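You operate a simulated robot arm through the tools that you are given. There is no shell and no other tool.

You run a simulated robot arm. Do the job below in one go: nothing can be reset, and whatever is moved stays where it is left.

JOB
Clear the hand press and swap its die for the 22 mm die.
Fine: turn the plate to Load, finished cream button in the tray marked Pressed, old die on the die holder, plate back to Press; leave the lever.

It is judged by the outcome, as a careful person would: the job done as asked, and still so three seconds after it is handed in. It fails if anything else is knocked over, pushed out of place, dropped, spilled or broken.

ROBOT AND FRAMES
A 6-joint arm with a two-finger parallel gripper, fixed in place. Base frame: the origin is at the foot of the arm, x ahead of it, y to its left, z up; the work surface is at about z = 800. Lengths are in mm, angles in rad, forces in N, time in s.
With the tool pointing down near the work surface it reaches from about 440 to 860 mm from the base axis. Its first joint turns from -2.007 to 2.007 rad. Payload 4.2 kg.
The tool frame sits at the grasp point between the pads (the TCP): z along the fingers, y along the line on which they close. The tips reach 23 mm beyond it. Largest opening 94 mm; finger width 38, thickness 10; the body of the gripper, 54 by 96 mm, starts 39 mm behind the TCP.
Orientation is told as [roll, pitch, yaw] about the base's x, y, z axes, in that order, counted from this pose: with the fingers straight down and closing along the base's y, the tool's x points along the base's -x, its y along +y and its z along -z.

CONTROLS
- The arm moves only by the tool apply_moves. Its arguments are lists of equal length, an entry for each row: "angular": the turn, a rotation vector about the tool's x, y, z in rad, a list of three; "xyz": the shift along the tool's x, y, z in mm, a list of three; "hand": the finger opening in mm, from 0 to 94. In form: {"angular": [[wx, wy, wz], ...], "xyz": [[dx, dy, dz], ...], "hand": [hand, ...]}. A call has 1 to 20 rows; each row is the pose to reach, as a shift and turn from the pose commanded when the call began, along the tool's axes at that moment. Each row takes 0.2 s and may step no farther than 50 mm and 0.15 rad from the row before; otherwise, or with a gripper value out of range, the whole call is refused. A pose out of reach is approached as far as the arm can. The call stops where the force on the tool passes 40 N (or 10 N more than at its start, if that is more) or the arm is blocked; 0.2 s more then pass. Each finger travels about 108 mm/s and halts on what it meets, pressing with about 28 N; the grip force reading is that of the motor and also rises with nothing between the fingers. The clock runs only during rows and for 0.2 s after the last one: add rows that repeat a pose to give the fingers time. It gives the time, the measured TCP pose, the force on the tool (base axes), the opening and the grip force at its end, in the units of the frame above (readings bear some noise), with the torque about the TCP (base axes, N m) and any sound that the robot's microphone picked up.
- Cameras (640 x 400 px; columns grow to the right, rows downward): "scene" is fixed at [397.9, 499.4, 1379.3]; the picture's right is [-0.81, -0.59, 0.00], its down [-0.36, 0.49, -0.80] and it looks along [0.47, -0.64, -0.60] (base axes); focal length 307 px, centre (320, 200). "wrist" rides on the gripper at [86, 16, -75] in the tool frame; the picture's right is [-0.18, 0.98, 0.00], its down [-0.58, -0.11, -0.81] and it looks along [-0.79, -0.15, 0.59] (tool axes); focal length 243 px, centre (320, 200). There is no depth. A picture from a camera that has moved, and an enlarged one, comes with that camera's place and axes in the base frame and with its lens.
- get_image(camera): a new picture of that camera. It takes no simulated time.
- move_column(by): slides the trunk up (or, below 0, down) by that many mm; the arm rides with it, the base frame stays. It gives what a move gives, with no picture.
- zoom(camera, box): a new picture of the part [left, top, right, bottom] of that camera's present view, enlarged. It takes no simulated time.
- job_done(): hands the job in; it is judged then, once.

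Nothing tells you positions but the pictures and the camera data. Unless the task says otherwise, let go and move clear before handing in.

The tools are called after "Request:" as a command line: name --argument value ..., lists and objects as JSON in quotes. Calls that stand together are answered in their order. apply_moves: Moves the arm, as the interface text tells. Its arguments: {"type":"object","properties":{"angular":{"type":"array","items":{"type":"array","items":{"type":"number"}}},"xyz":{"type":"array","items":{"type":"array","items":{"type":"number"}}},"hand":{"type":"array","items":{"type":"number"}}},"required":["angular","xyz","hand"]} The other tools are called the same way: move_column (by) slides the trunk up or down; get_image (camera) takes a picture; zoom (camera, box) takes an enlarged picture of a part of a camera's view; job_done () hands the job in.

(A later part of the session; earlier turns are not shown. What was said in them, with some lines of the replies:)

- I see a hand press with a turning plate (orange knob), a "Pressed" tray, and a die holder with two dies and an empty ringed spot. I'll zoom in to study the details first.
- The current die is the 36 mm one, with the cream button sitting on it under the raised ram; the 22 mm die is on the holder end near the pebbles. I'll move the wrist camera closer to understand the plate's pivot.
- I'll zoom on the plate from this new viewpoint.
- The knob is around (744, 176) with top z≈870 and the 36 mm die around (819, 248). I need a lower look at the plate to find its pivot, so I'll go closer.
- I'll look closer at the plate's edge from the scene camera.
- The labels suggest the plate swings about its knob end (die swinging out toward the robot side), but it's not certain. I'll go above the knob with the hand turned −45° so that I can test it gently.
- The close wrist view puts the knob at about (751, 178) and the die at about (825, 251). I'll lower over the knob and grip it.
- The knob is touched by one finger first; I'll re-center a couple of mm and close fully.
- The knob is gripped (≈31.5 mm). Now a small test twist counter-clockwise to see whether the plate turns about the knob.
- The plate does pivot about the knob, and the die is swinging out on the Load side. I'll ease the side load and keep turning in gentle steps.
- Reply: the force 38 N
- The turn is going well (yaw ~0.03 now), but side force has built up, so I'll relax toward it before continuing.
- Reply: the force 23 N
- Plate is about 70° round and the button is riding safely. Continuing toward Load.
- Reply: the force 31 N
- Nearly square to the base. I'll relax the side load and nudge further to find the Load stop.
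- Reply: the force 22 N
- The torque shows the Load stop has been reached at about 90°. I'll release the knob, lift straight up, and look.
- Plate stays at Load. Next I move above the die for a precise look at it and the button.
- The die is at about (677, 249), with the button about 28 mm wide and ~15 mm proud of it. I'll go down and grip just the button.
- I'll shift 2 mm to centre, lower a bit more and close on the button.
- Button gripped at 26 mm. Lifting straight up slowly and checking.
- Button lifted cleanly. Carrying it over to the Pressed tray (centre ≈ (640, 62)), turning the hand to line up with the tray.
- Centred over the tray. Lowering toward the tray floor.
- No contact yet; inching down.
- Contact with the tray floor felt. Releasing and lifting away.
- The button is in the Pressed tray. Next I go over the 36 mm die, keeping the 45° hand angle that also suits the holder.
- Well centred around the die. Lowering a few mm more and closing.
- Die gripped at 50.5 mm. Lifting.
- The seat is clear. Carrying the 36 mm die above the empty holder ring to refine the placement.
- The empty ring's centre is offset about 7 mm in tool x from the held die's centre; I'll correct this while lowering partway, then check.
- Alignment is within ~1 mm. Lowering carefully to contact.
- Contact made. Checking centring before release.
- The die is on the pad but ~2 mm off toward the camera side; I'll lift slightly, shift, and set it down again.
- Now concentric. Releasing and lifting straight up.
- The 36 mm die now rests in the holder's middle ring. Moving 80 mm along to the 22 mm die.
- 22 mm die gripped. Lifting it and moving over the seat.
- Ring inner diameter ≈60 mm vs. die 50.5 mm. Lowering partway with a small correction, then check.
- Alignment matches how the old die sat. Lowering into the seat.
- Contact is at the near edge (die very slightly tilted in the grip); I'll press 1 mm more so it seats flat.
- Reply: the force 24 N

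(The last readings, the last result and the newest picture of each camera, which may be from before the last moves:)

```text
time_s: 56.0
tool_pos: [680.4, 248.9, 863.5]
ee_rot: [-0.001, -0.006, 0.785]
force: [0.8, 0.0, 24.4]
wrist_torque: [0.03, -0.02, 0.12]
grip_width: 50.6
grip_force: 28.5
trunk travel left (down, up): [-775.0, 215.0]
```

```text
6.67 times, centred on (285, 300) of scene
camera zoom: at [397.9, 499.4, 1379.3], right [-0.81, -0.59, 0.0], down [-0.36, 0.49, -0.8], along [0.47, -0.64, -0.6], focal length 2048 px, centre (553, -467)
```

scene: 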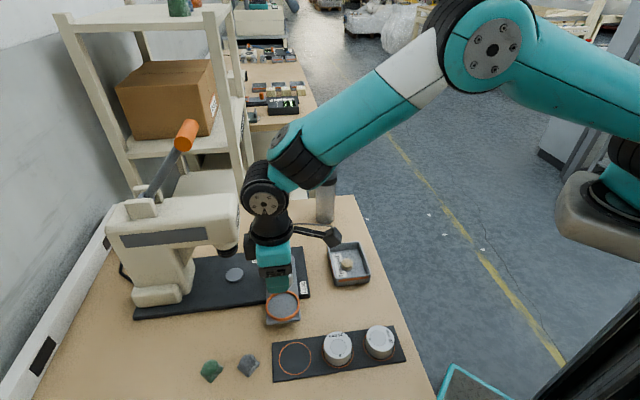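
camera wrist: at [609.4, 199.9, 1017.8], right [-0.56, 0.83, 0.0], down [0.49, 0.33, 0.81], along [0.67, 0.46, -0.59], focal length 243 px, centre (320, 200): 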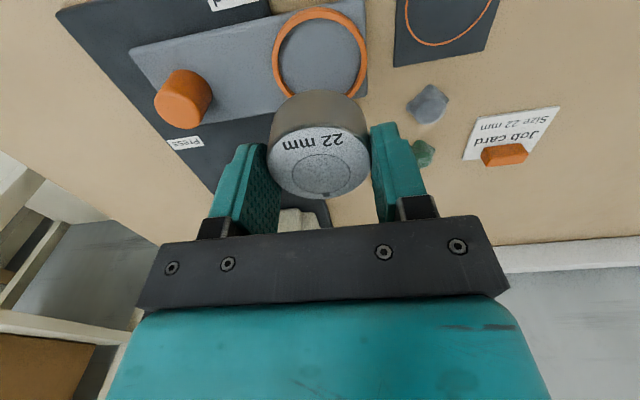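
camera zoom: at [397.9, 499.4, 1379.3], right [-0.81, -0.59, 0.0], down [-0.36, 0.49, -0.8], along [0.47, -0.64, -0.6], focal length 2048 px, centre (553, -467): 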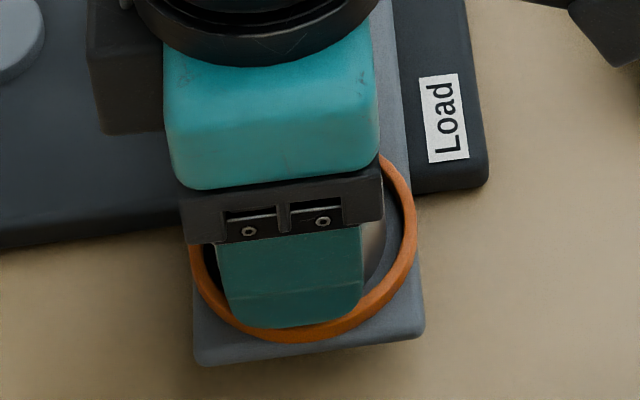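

The die is flat on the seat. Easing off, releasing and lifting to inspect.

Request:
apply_moves --angular '[[0, 0, 0], [0, 0, 0], [0, 0, 0], [0, 0, 0], [0, 0, 0], [0, 0, 0], [0, 0, 0], [0, 0, 0]]' --xyz '[[0, 0, -1], [0, 0, -1], [0, 0, -1], [0, 0, -1], [0, 0, -20], [0, 0, -50], [0, 0, -80], [0, 0, -98]]' --hand '[46, 56, 66, 66, 66, 68, 70, 70]'

Request:
zoom --camera "wrist" --box '[240, 0, 400, 130]'

Request:
zoom --camera "scene" --box '[240, 240, 340, 330]'

```text
time_s: 57.8
tool_pos: [680.6, 249.0, 960.0]
ee_rot: [-0.001, 0.001, 0.786]
force: [-0.3, 0.4, 0.2]
wrist_torque: [0.07, 0.02, 0.02]
grip_width: 70.0
grip_force: 0.1
trunk travel left (down, up): [-775.0, 215.0]
```

```text
3.08 times, centred on (320, 65) of wrist
camera zoom: at [609.8, 199.0, 1034.8], right [-0.56, 0.83, 0.0], down [0.49, 0.33, 0.81], along [0.67, 0.46, -0.59], focal length 746 px, centre (320, 615)
```

zoom: 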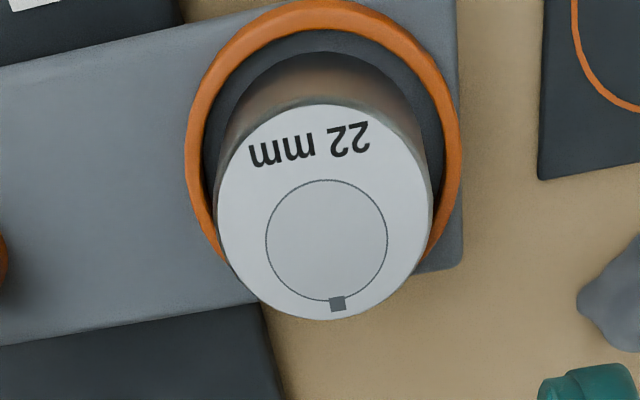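

```text
4.44 times, centred on (290, 285) of scene
camera zoom: at [397.9, 499.4, 1379.3], right [-0.81, -0.59, 0.0], down [-0.36, 0.49, -0.8], along [0.47, -0.64, -0.6], focal length 1366 px, centre (453, -178)
```

zoom: 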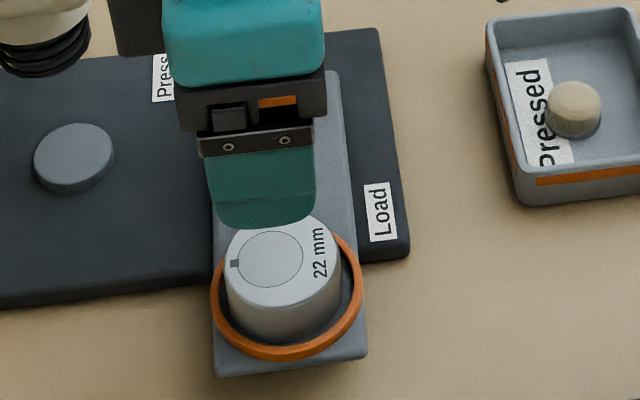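

The 22 mm die is seated in the ring. Now back over the knob (pivot ≈ (753, 173)) to turn the plate to Press.

Request:
apply_moves --angular '[[0, 0, 0], [0, 0, 0], [0, 0, 0], [0, 0, 0], [0, 0, 0], [0, 0, 0]]' --xyz '[[0, -15, 0], [0, -45, 0], [1, -75, 0], [2.4, -95, 0], [2.4, -105, 0], [2.4, -105, 0]]' --hand '[60, 60, 60, 60, 60, 60]'

Request:
zoom --camera "wrist" --box '[240, 0, 400, 130]'

Request:
zoom --camera "scene" --box '[240, 240, 340, 330]'

```text
time_s: 59.2
tool_pos: [753.8, 172.8, 959.2]
ee_rot: [0.0, 0.0, 0.784]
force: [0.7, 0.2, 0.2]
wrist_torque: [0.0, 0.06, 0.02]
grip_width: 59.9
grip_force: 0.0
trunk travel left (down, up): [-775.0, 215.0]
```

```text
3.08 times, centred on (320, 65) of wrist
camera zoom: at [681.7, 123.6, 1034.1], right [-0.56, 0.83, 0.0], down [0.49, 0.33, 0.81], along [0.67, 0.46, -0.59], focal length 746 px, centre (320, 615)
```

zoom: 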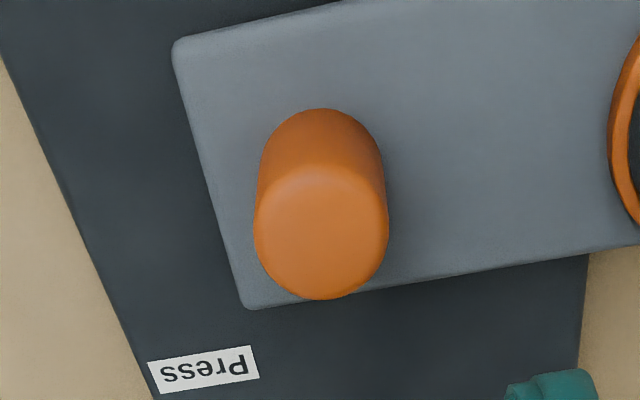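

```text
4.44 times, centred on (290, 285) of scene
camera zoom: at [397.9, 499.4, 1379.3], right [-0.81, -0.59, 0.0], down [-0.36, 0.49, -0.8], along [0.47, -0.64, -0.6], focal length 1366 px, centre (453, -178)
```

zoom: 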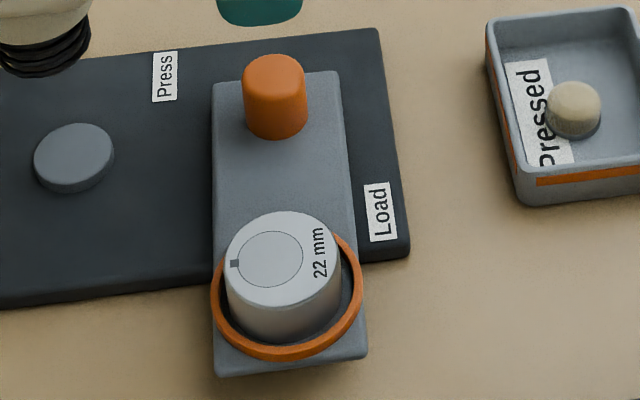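

Request:
apply_moves --angular '[[0, 0, 0], [0, 0, 0], [0, 0, 0], [0, 0, 0], [0, 0, 0], [0, 0, 0], [0, 0, 0], [0, 0, 0]]' --xyz '[[0, 0, 30], [0, 0, 65], [0, 0, 90], [0, 0, 97], [0, 0, 97], [0, 0, 97], [0, 0, 97], [0, 0, 97]]' --hand '[60, 60, 60, 60, 48, 38, 24, 24]'

Request:
zoom --camera "wrist" --box '[220, 60, 440, 230]'

```text
time_s: 61.0
tool_pos: [753.3, 172.7, 862.4]
ee_rot: [0.002, 0.0, 0.785]
force: [4.1, -2.0, -1.9]
wrist_torque: [0.12, -0.23, -0.03]
grip_width: 31.3
grip_force: 45.3
trunk travel left (down, up): [-775.0, 215.0]
```

```text
2.35 times, centred on (330, 145) of wrist
camera zoom: at [680.9, 123.3, 937.5], right [-0.56, 0.83, 0.0], down [0.49, 0.33, 0.81], along [0.67, 0.45, -0.59], focal length 571 px, centre (296, 329)
```

zoom: 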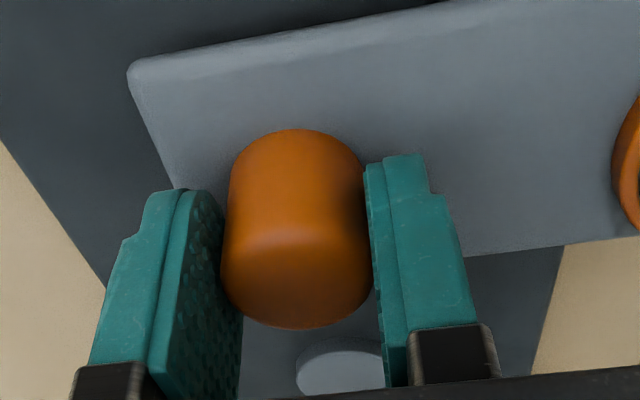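

Gripped with almost no side load. Turning the plate back clockwise toward Press.

Request:
apply_moves --angular '[[0, 0, 0.04], [0, 0, 0.1], [0, 0, 0.17], [0, 0, 0.24], [0, 0, 0.31], [0, 0, 0.38], [0, 0, 0.45], [0, 0, 0.52], [0, 0, 0.59], [0, 0, 0.66], [0, 0, 0.73], [0, 0, 0.8], [0, 0, 0.8]]' --xyz '[[0, 0, 0], [0, 0, 0], [0, 0, 0], [0, 0, 0], [0, 0, 0], [0, 0, 0], [0, 0, 0], [0, 0, 0], [0, 0, 0], [0, 0, 0], [0, 0, 0], [0, 0, 0], [0, 0, 0]]' --hand '[24, 24, 24, 24, 24, 24, 24, 24, 24, 24, 24, 24, 24]'

Request:
zoom --camera "scene" --box '[200, 220, 340, 340]'

Request:
zoom --camera "wrist" --box '[220, 60, 440, 230]'

```text
time_s: 63.8
tool_pos: [752.7, 172.4, 861.9]
ee_rot: [0.0, 0.001, -0.016]
force: [-15.0, 6.0, -5.0]
wrist_torque: [0.23, 0.78, 0.01]
grip_width: 31.5
grip_force: 45.1
trunk travel left (down, up): [-775.0, 215.0]
```

```text
3.33 times, centred on (270, 280) of scene
camera zoom: at [397.9, 499.4, 1379.3], right [-0.81, -0.59, 0.0], down [-0.36, 0.49, -0.8], along [0.47, -0.64, -0.6], focal length 1024 px, centre (487, -67)
```

zoom: 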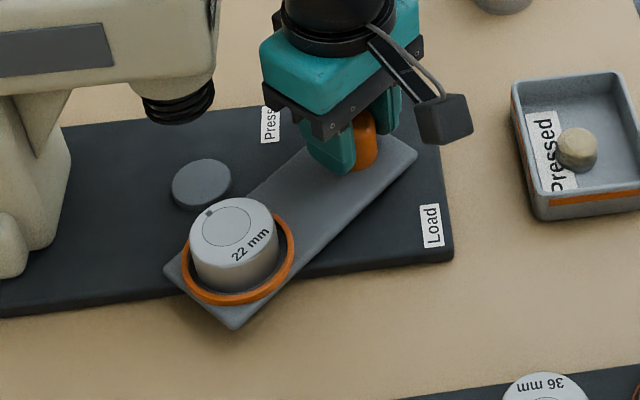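

```text
2.35 times, centred on (330, 145) of wrist
camera zoom: at [667.2, 191.1, 937.6], right [0.2, 0.98, 0.0], down [0.58, -0.12, 0.81], along [0.79, -0.16, -0.59], focal length 571 px, centre (296, 329)
```

zoom: 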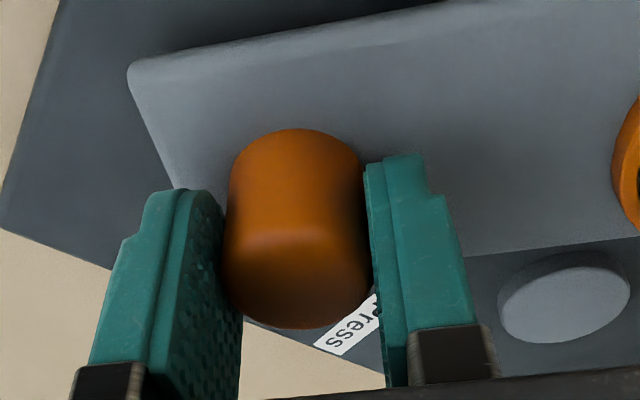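

Halfway round and smooth. Continuing to Press.

Request:
apply_moves --angular '[[0, 0, 0.03], [0, 0, 0.09], [0, 0, 0.16], [0, 0, 0.23], [0, 0, 0.3], [0, 0, 0.37], [0, 0, 0.44], [0, 0, 0.51], [0, 0, 0.58], [0, 0, 0.65], [0, 0, 0.7], [0, 0, 0.7]]' --xyz '[[0.7, 0.3, 0], [0.7, 0.3, 0], [0.7, 0.3, 0], [0.7, 0.3, 0], [0.7, 0.3, 0], [0.7, 0.3, 0], [0.7, 0.3, 0], [0.7, 0.3, 0], [0.7, 0.3, 0], [0.7, 0.3, 0], [0.7, 0.3, 0], [0.7, 0.3, 0]]' --hand '[24, 24, 24, 24, 24, 24, 24, 24, 24, 24, 24, 24]'

Request:
zoom --camera "scene" --box '[200, 220, 340, 340]'

```text
time_s: 66.4
tool_pos: [752.3, 173.7, 863.6]
ee_rot: [0.001, 0.0, -0.717]
force: [-8.9, 16.0, -14.5]
wrist_torque: [0.18, -0.08, -0.02]
grip_width: 31.6
grip_force: 45.4
trunk travel left (down, up): [-775.0, 215.0]
```

```text
3.33 times, centred on (270, 280) of scene
camera zoom: at [397.9, 499.4, 1379.3], right [-0.81, -0.59, 0.0], down [-0.36, 0.49, -0.8], along [0.47, -0.64, -0.6], focal length 1024 px, centre (487, -67)
```

zoom: 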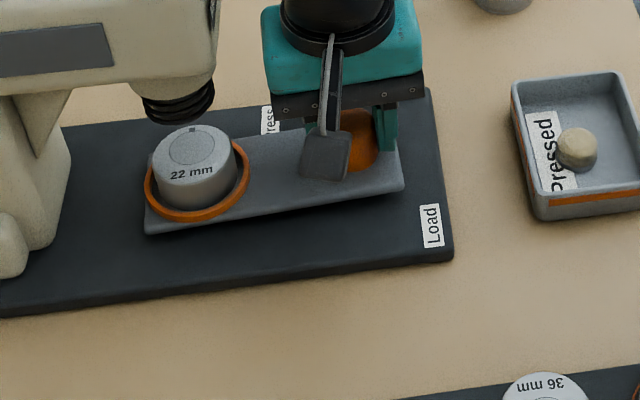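

Request:
apply_moves --angular '[[0, 0, 0], [0, 0, 0.03], [0, 0, 0.06], [0, 0, 0.075], [0, 0, 0.075]]' --xyz '[[0.8, 0.3, 0], [0.8, 0.3, 0], [0.8, 0.3, 0], [0.8, 0.3, 0], [0.8, 0.3, 0]]' --hand '[24, 24, 24, 24, 24]'

Request:
zoom --camera "scene" --box '[200, 220, 340, 340]'

Request:
zoom --camera "wrist" --box '[220, 0, 640, 230]'

```text
time_s: 67.6
tool_pos: [752.9, 173.3, 862.9]
ee_rot: [0.0, 0.0, -0.791]
force: [-0.2, 13.1, -14.9]
wrist_torque: [0.36, 0.0, 0.42]
grip_width: 31.2
grip_force: 45.3
trunk travel left (down, up): [-775.0, 215.0]
```

```text
3.33 times, centred on (270, 280) of scene
camera zoom: at [397.9, 499.4, 1379.3], right [-0.81, -0.59, 0.0], down [-0.36, 0.49, -0.8], along [0.47, -0.64, -0.6], focal length 1024 px, centre (487, -67)
```

zoom: 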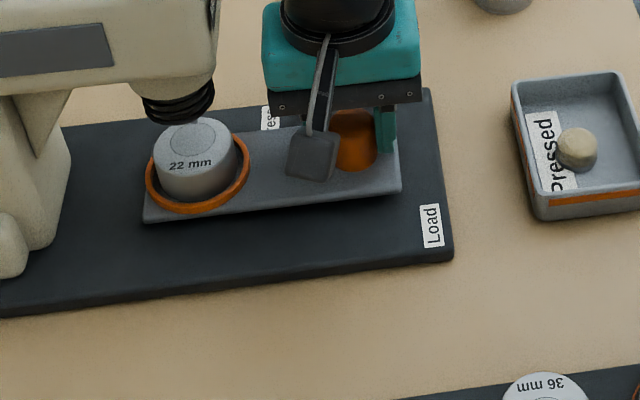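

```text
1.52 times, centred on (430, 115) of wrist
camera zoom: at [704.3, 246.9, 937.6], right [0.83, 0.56, 0.0], down [0.33, -0.49, 0.81], along [0.45, -0.67, -0.59], focal length 370 px, centre (152, 330)
```

zoom: 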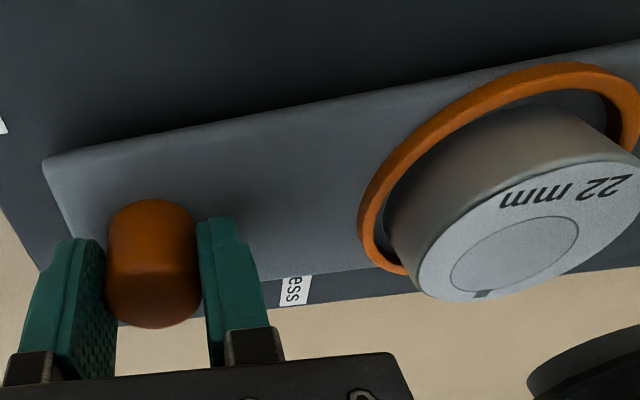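

The Press stop is felt and the plate matches its original Press position. Releasing the knob and lifting clear.

Request:
apply_moves --angular '[[0, 0, -0.005], [0, 0, -0.005], [0, 0, -0.005], [0, 0, -0.005], [0, 0, -0.005], [0, 0, -0.005], [0, 0, -0.005]]' --xyz '[[0, 0, 0], [0, 0, 0], [0, 0, 0], [0, 0, -25], [0, 0, -55], [0, 0, -85], [0, 0, -100]]' --hand '[40, 60, 60, 60, 60, 60, 60]'

Request:
get_image --camera "scene"

Request:
get_image --camera "wrist"

Request:
zoom --camera "scene" --box '[205, 240, 315, 310]'

```text
time_s: 69.2
tool_pos: [752.3, 173.7, 962.0]
ee_rot: [0.0, 0.0, -0.786]
force: [0.4, -0.7, 0.1]
wrist_torque: [0.03, -0.01, 0.03]
grip_width: 60.1
grip_force: 0.1
trunk travel left (down, up): [-775.0, 215.0]
```

```text
taken
```

scene: 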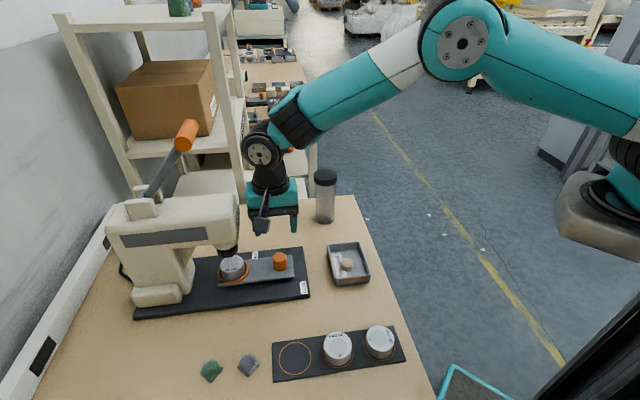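

```text
taken
camera wrist: at [703.8, 246.9, 1037.6], right [0.82, 0.57, 0.0], down [0.33, -0.49, 0.81], along [0.46, -0.67, -0.59], focal length 243 px, centre (320, 200)
```

wrist: 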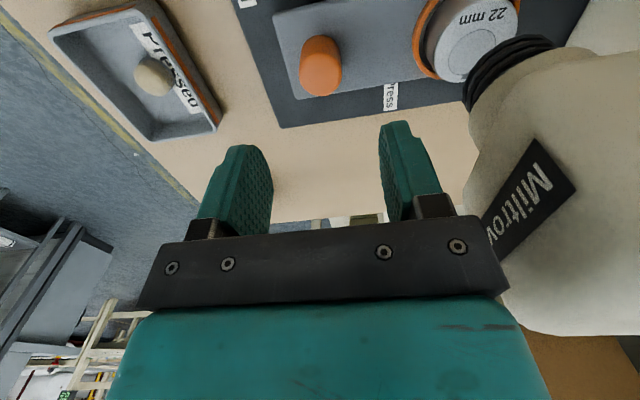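

```text
5.71 times, centred on (260, 275) of scene
camera zoom: at [397.9, 499.4, 1379.3], right [-0.81, -0.59, 0.0], down [-0.36, 0.49, -0.8], along [0.47, -0.64, -0.6], focal length 1756 px, centre (663, -229)
```

zoom: 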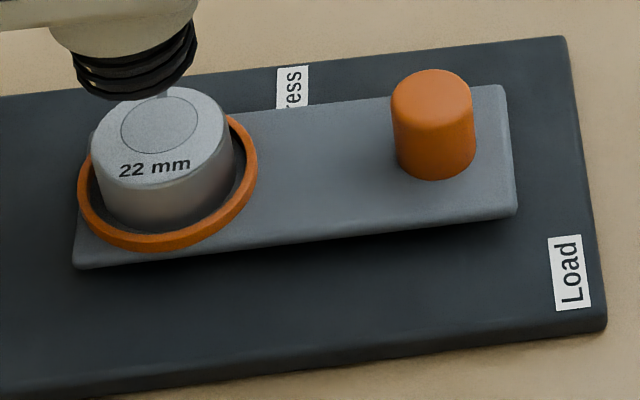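

Everything matches: plate at Press, 22 mm die under the ram, button in tray, 36 mm die on the holder. I'll retreat clear before handing in.

Request:
apply_moves --angular '[[0, 0, 0], [0, 0, 0], [0, 0, 0], [0, 0, 0], [0, 0, 0], [0, 0, 0], [0, 0, 0], [0, 0, 0]]' --xyz '[[0, 0, -20], [5, -5, -50], [20, -20, -80], [40, -40, -100], [60, -60, -120], [80, -80, -130], [85, -85, -130], [85, -85, -130]]' --hand '[60, 60, 60, 60, 60, 60, 60, 60]'

Request:
get_image --camera "scene"

Request:
zoom --camera "scene" --box '[200, 220, 420, 390]'

```text
time_s: 71.0
tool_pos: [632.1, 175.3, 1092.9]
ee_rot: [0.001, 0.002, -0.786]
force: [0.0, 0.2, 0.3]
wrist_torque: [0.0, 0.02, 0.0]
grip_width: 60.0
grip_force: 0.1
trunk travel left (down, up): [-775.0, 215.0]
```

```text
taken
```

scene: 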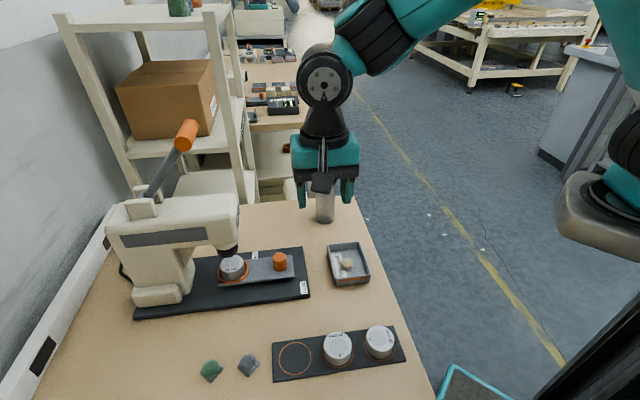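

```text
2.35 times, centred on (310, 305) of scene
camera zoom: at [397.9, 499.4, 1379.3], right [-0.81, -0.59, 0.0], down [-0.36, 0.49, -0.8], along [0.47, -0.64, -0.6], focal length 723 px, centre (344, -47)
```

zoom: 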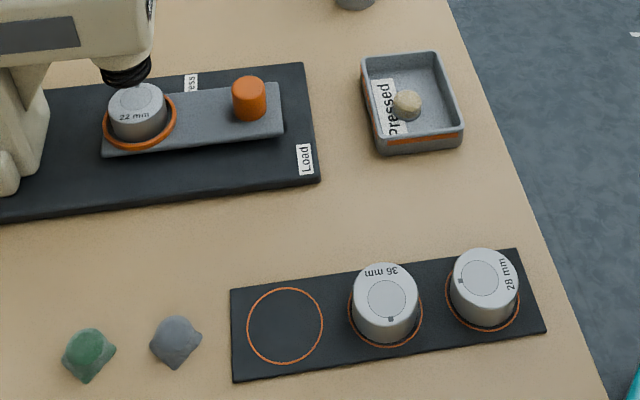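

All is in place: the 22 mm die is in the press, the plate is at Press, the button is in the Pressed tray, the 36 mm die is on the holder, the lever is untouched and the arm is clear. Handing in.

Request:
job_done

```text
The job is handed in.
```

The press is cleared and fitted with the 22 mm die, and the job is handed in. The final pictures show:

- **Plate:** I turned it to Load for the swap, then back to Press. I felt the stop at both ends, and it sits where it started.
- **Button:** the finished cream button is in the tray marked Pressed.
- **Old die:** the 36 mm die is in the middle ring of the die holder.
- **New die:** the 22 mm die sits flat inside the seat ring under the ram. Its "22 mm" marking is turned about 90° from how the old die's marking sat. I saw no sign that the die has to face a particular way.
- **Lever and surroundings:** I left the lever alone, nothing else was moved, and the arm is clear of the bench.
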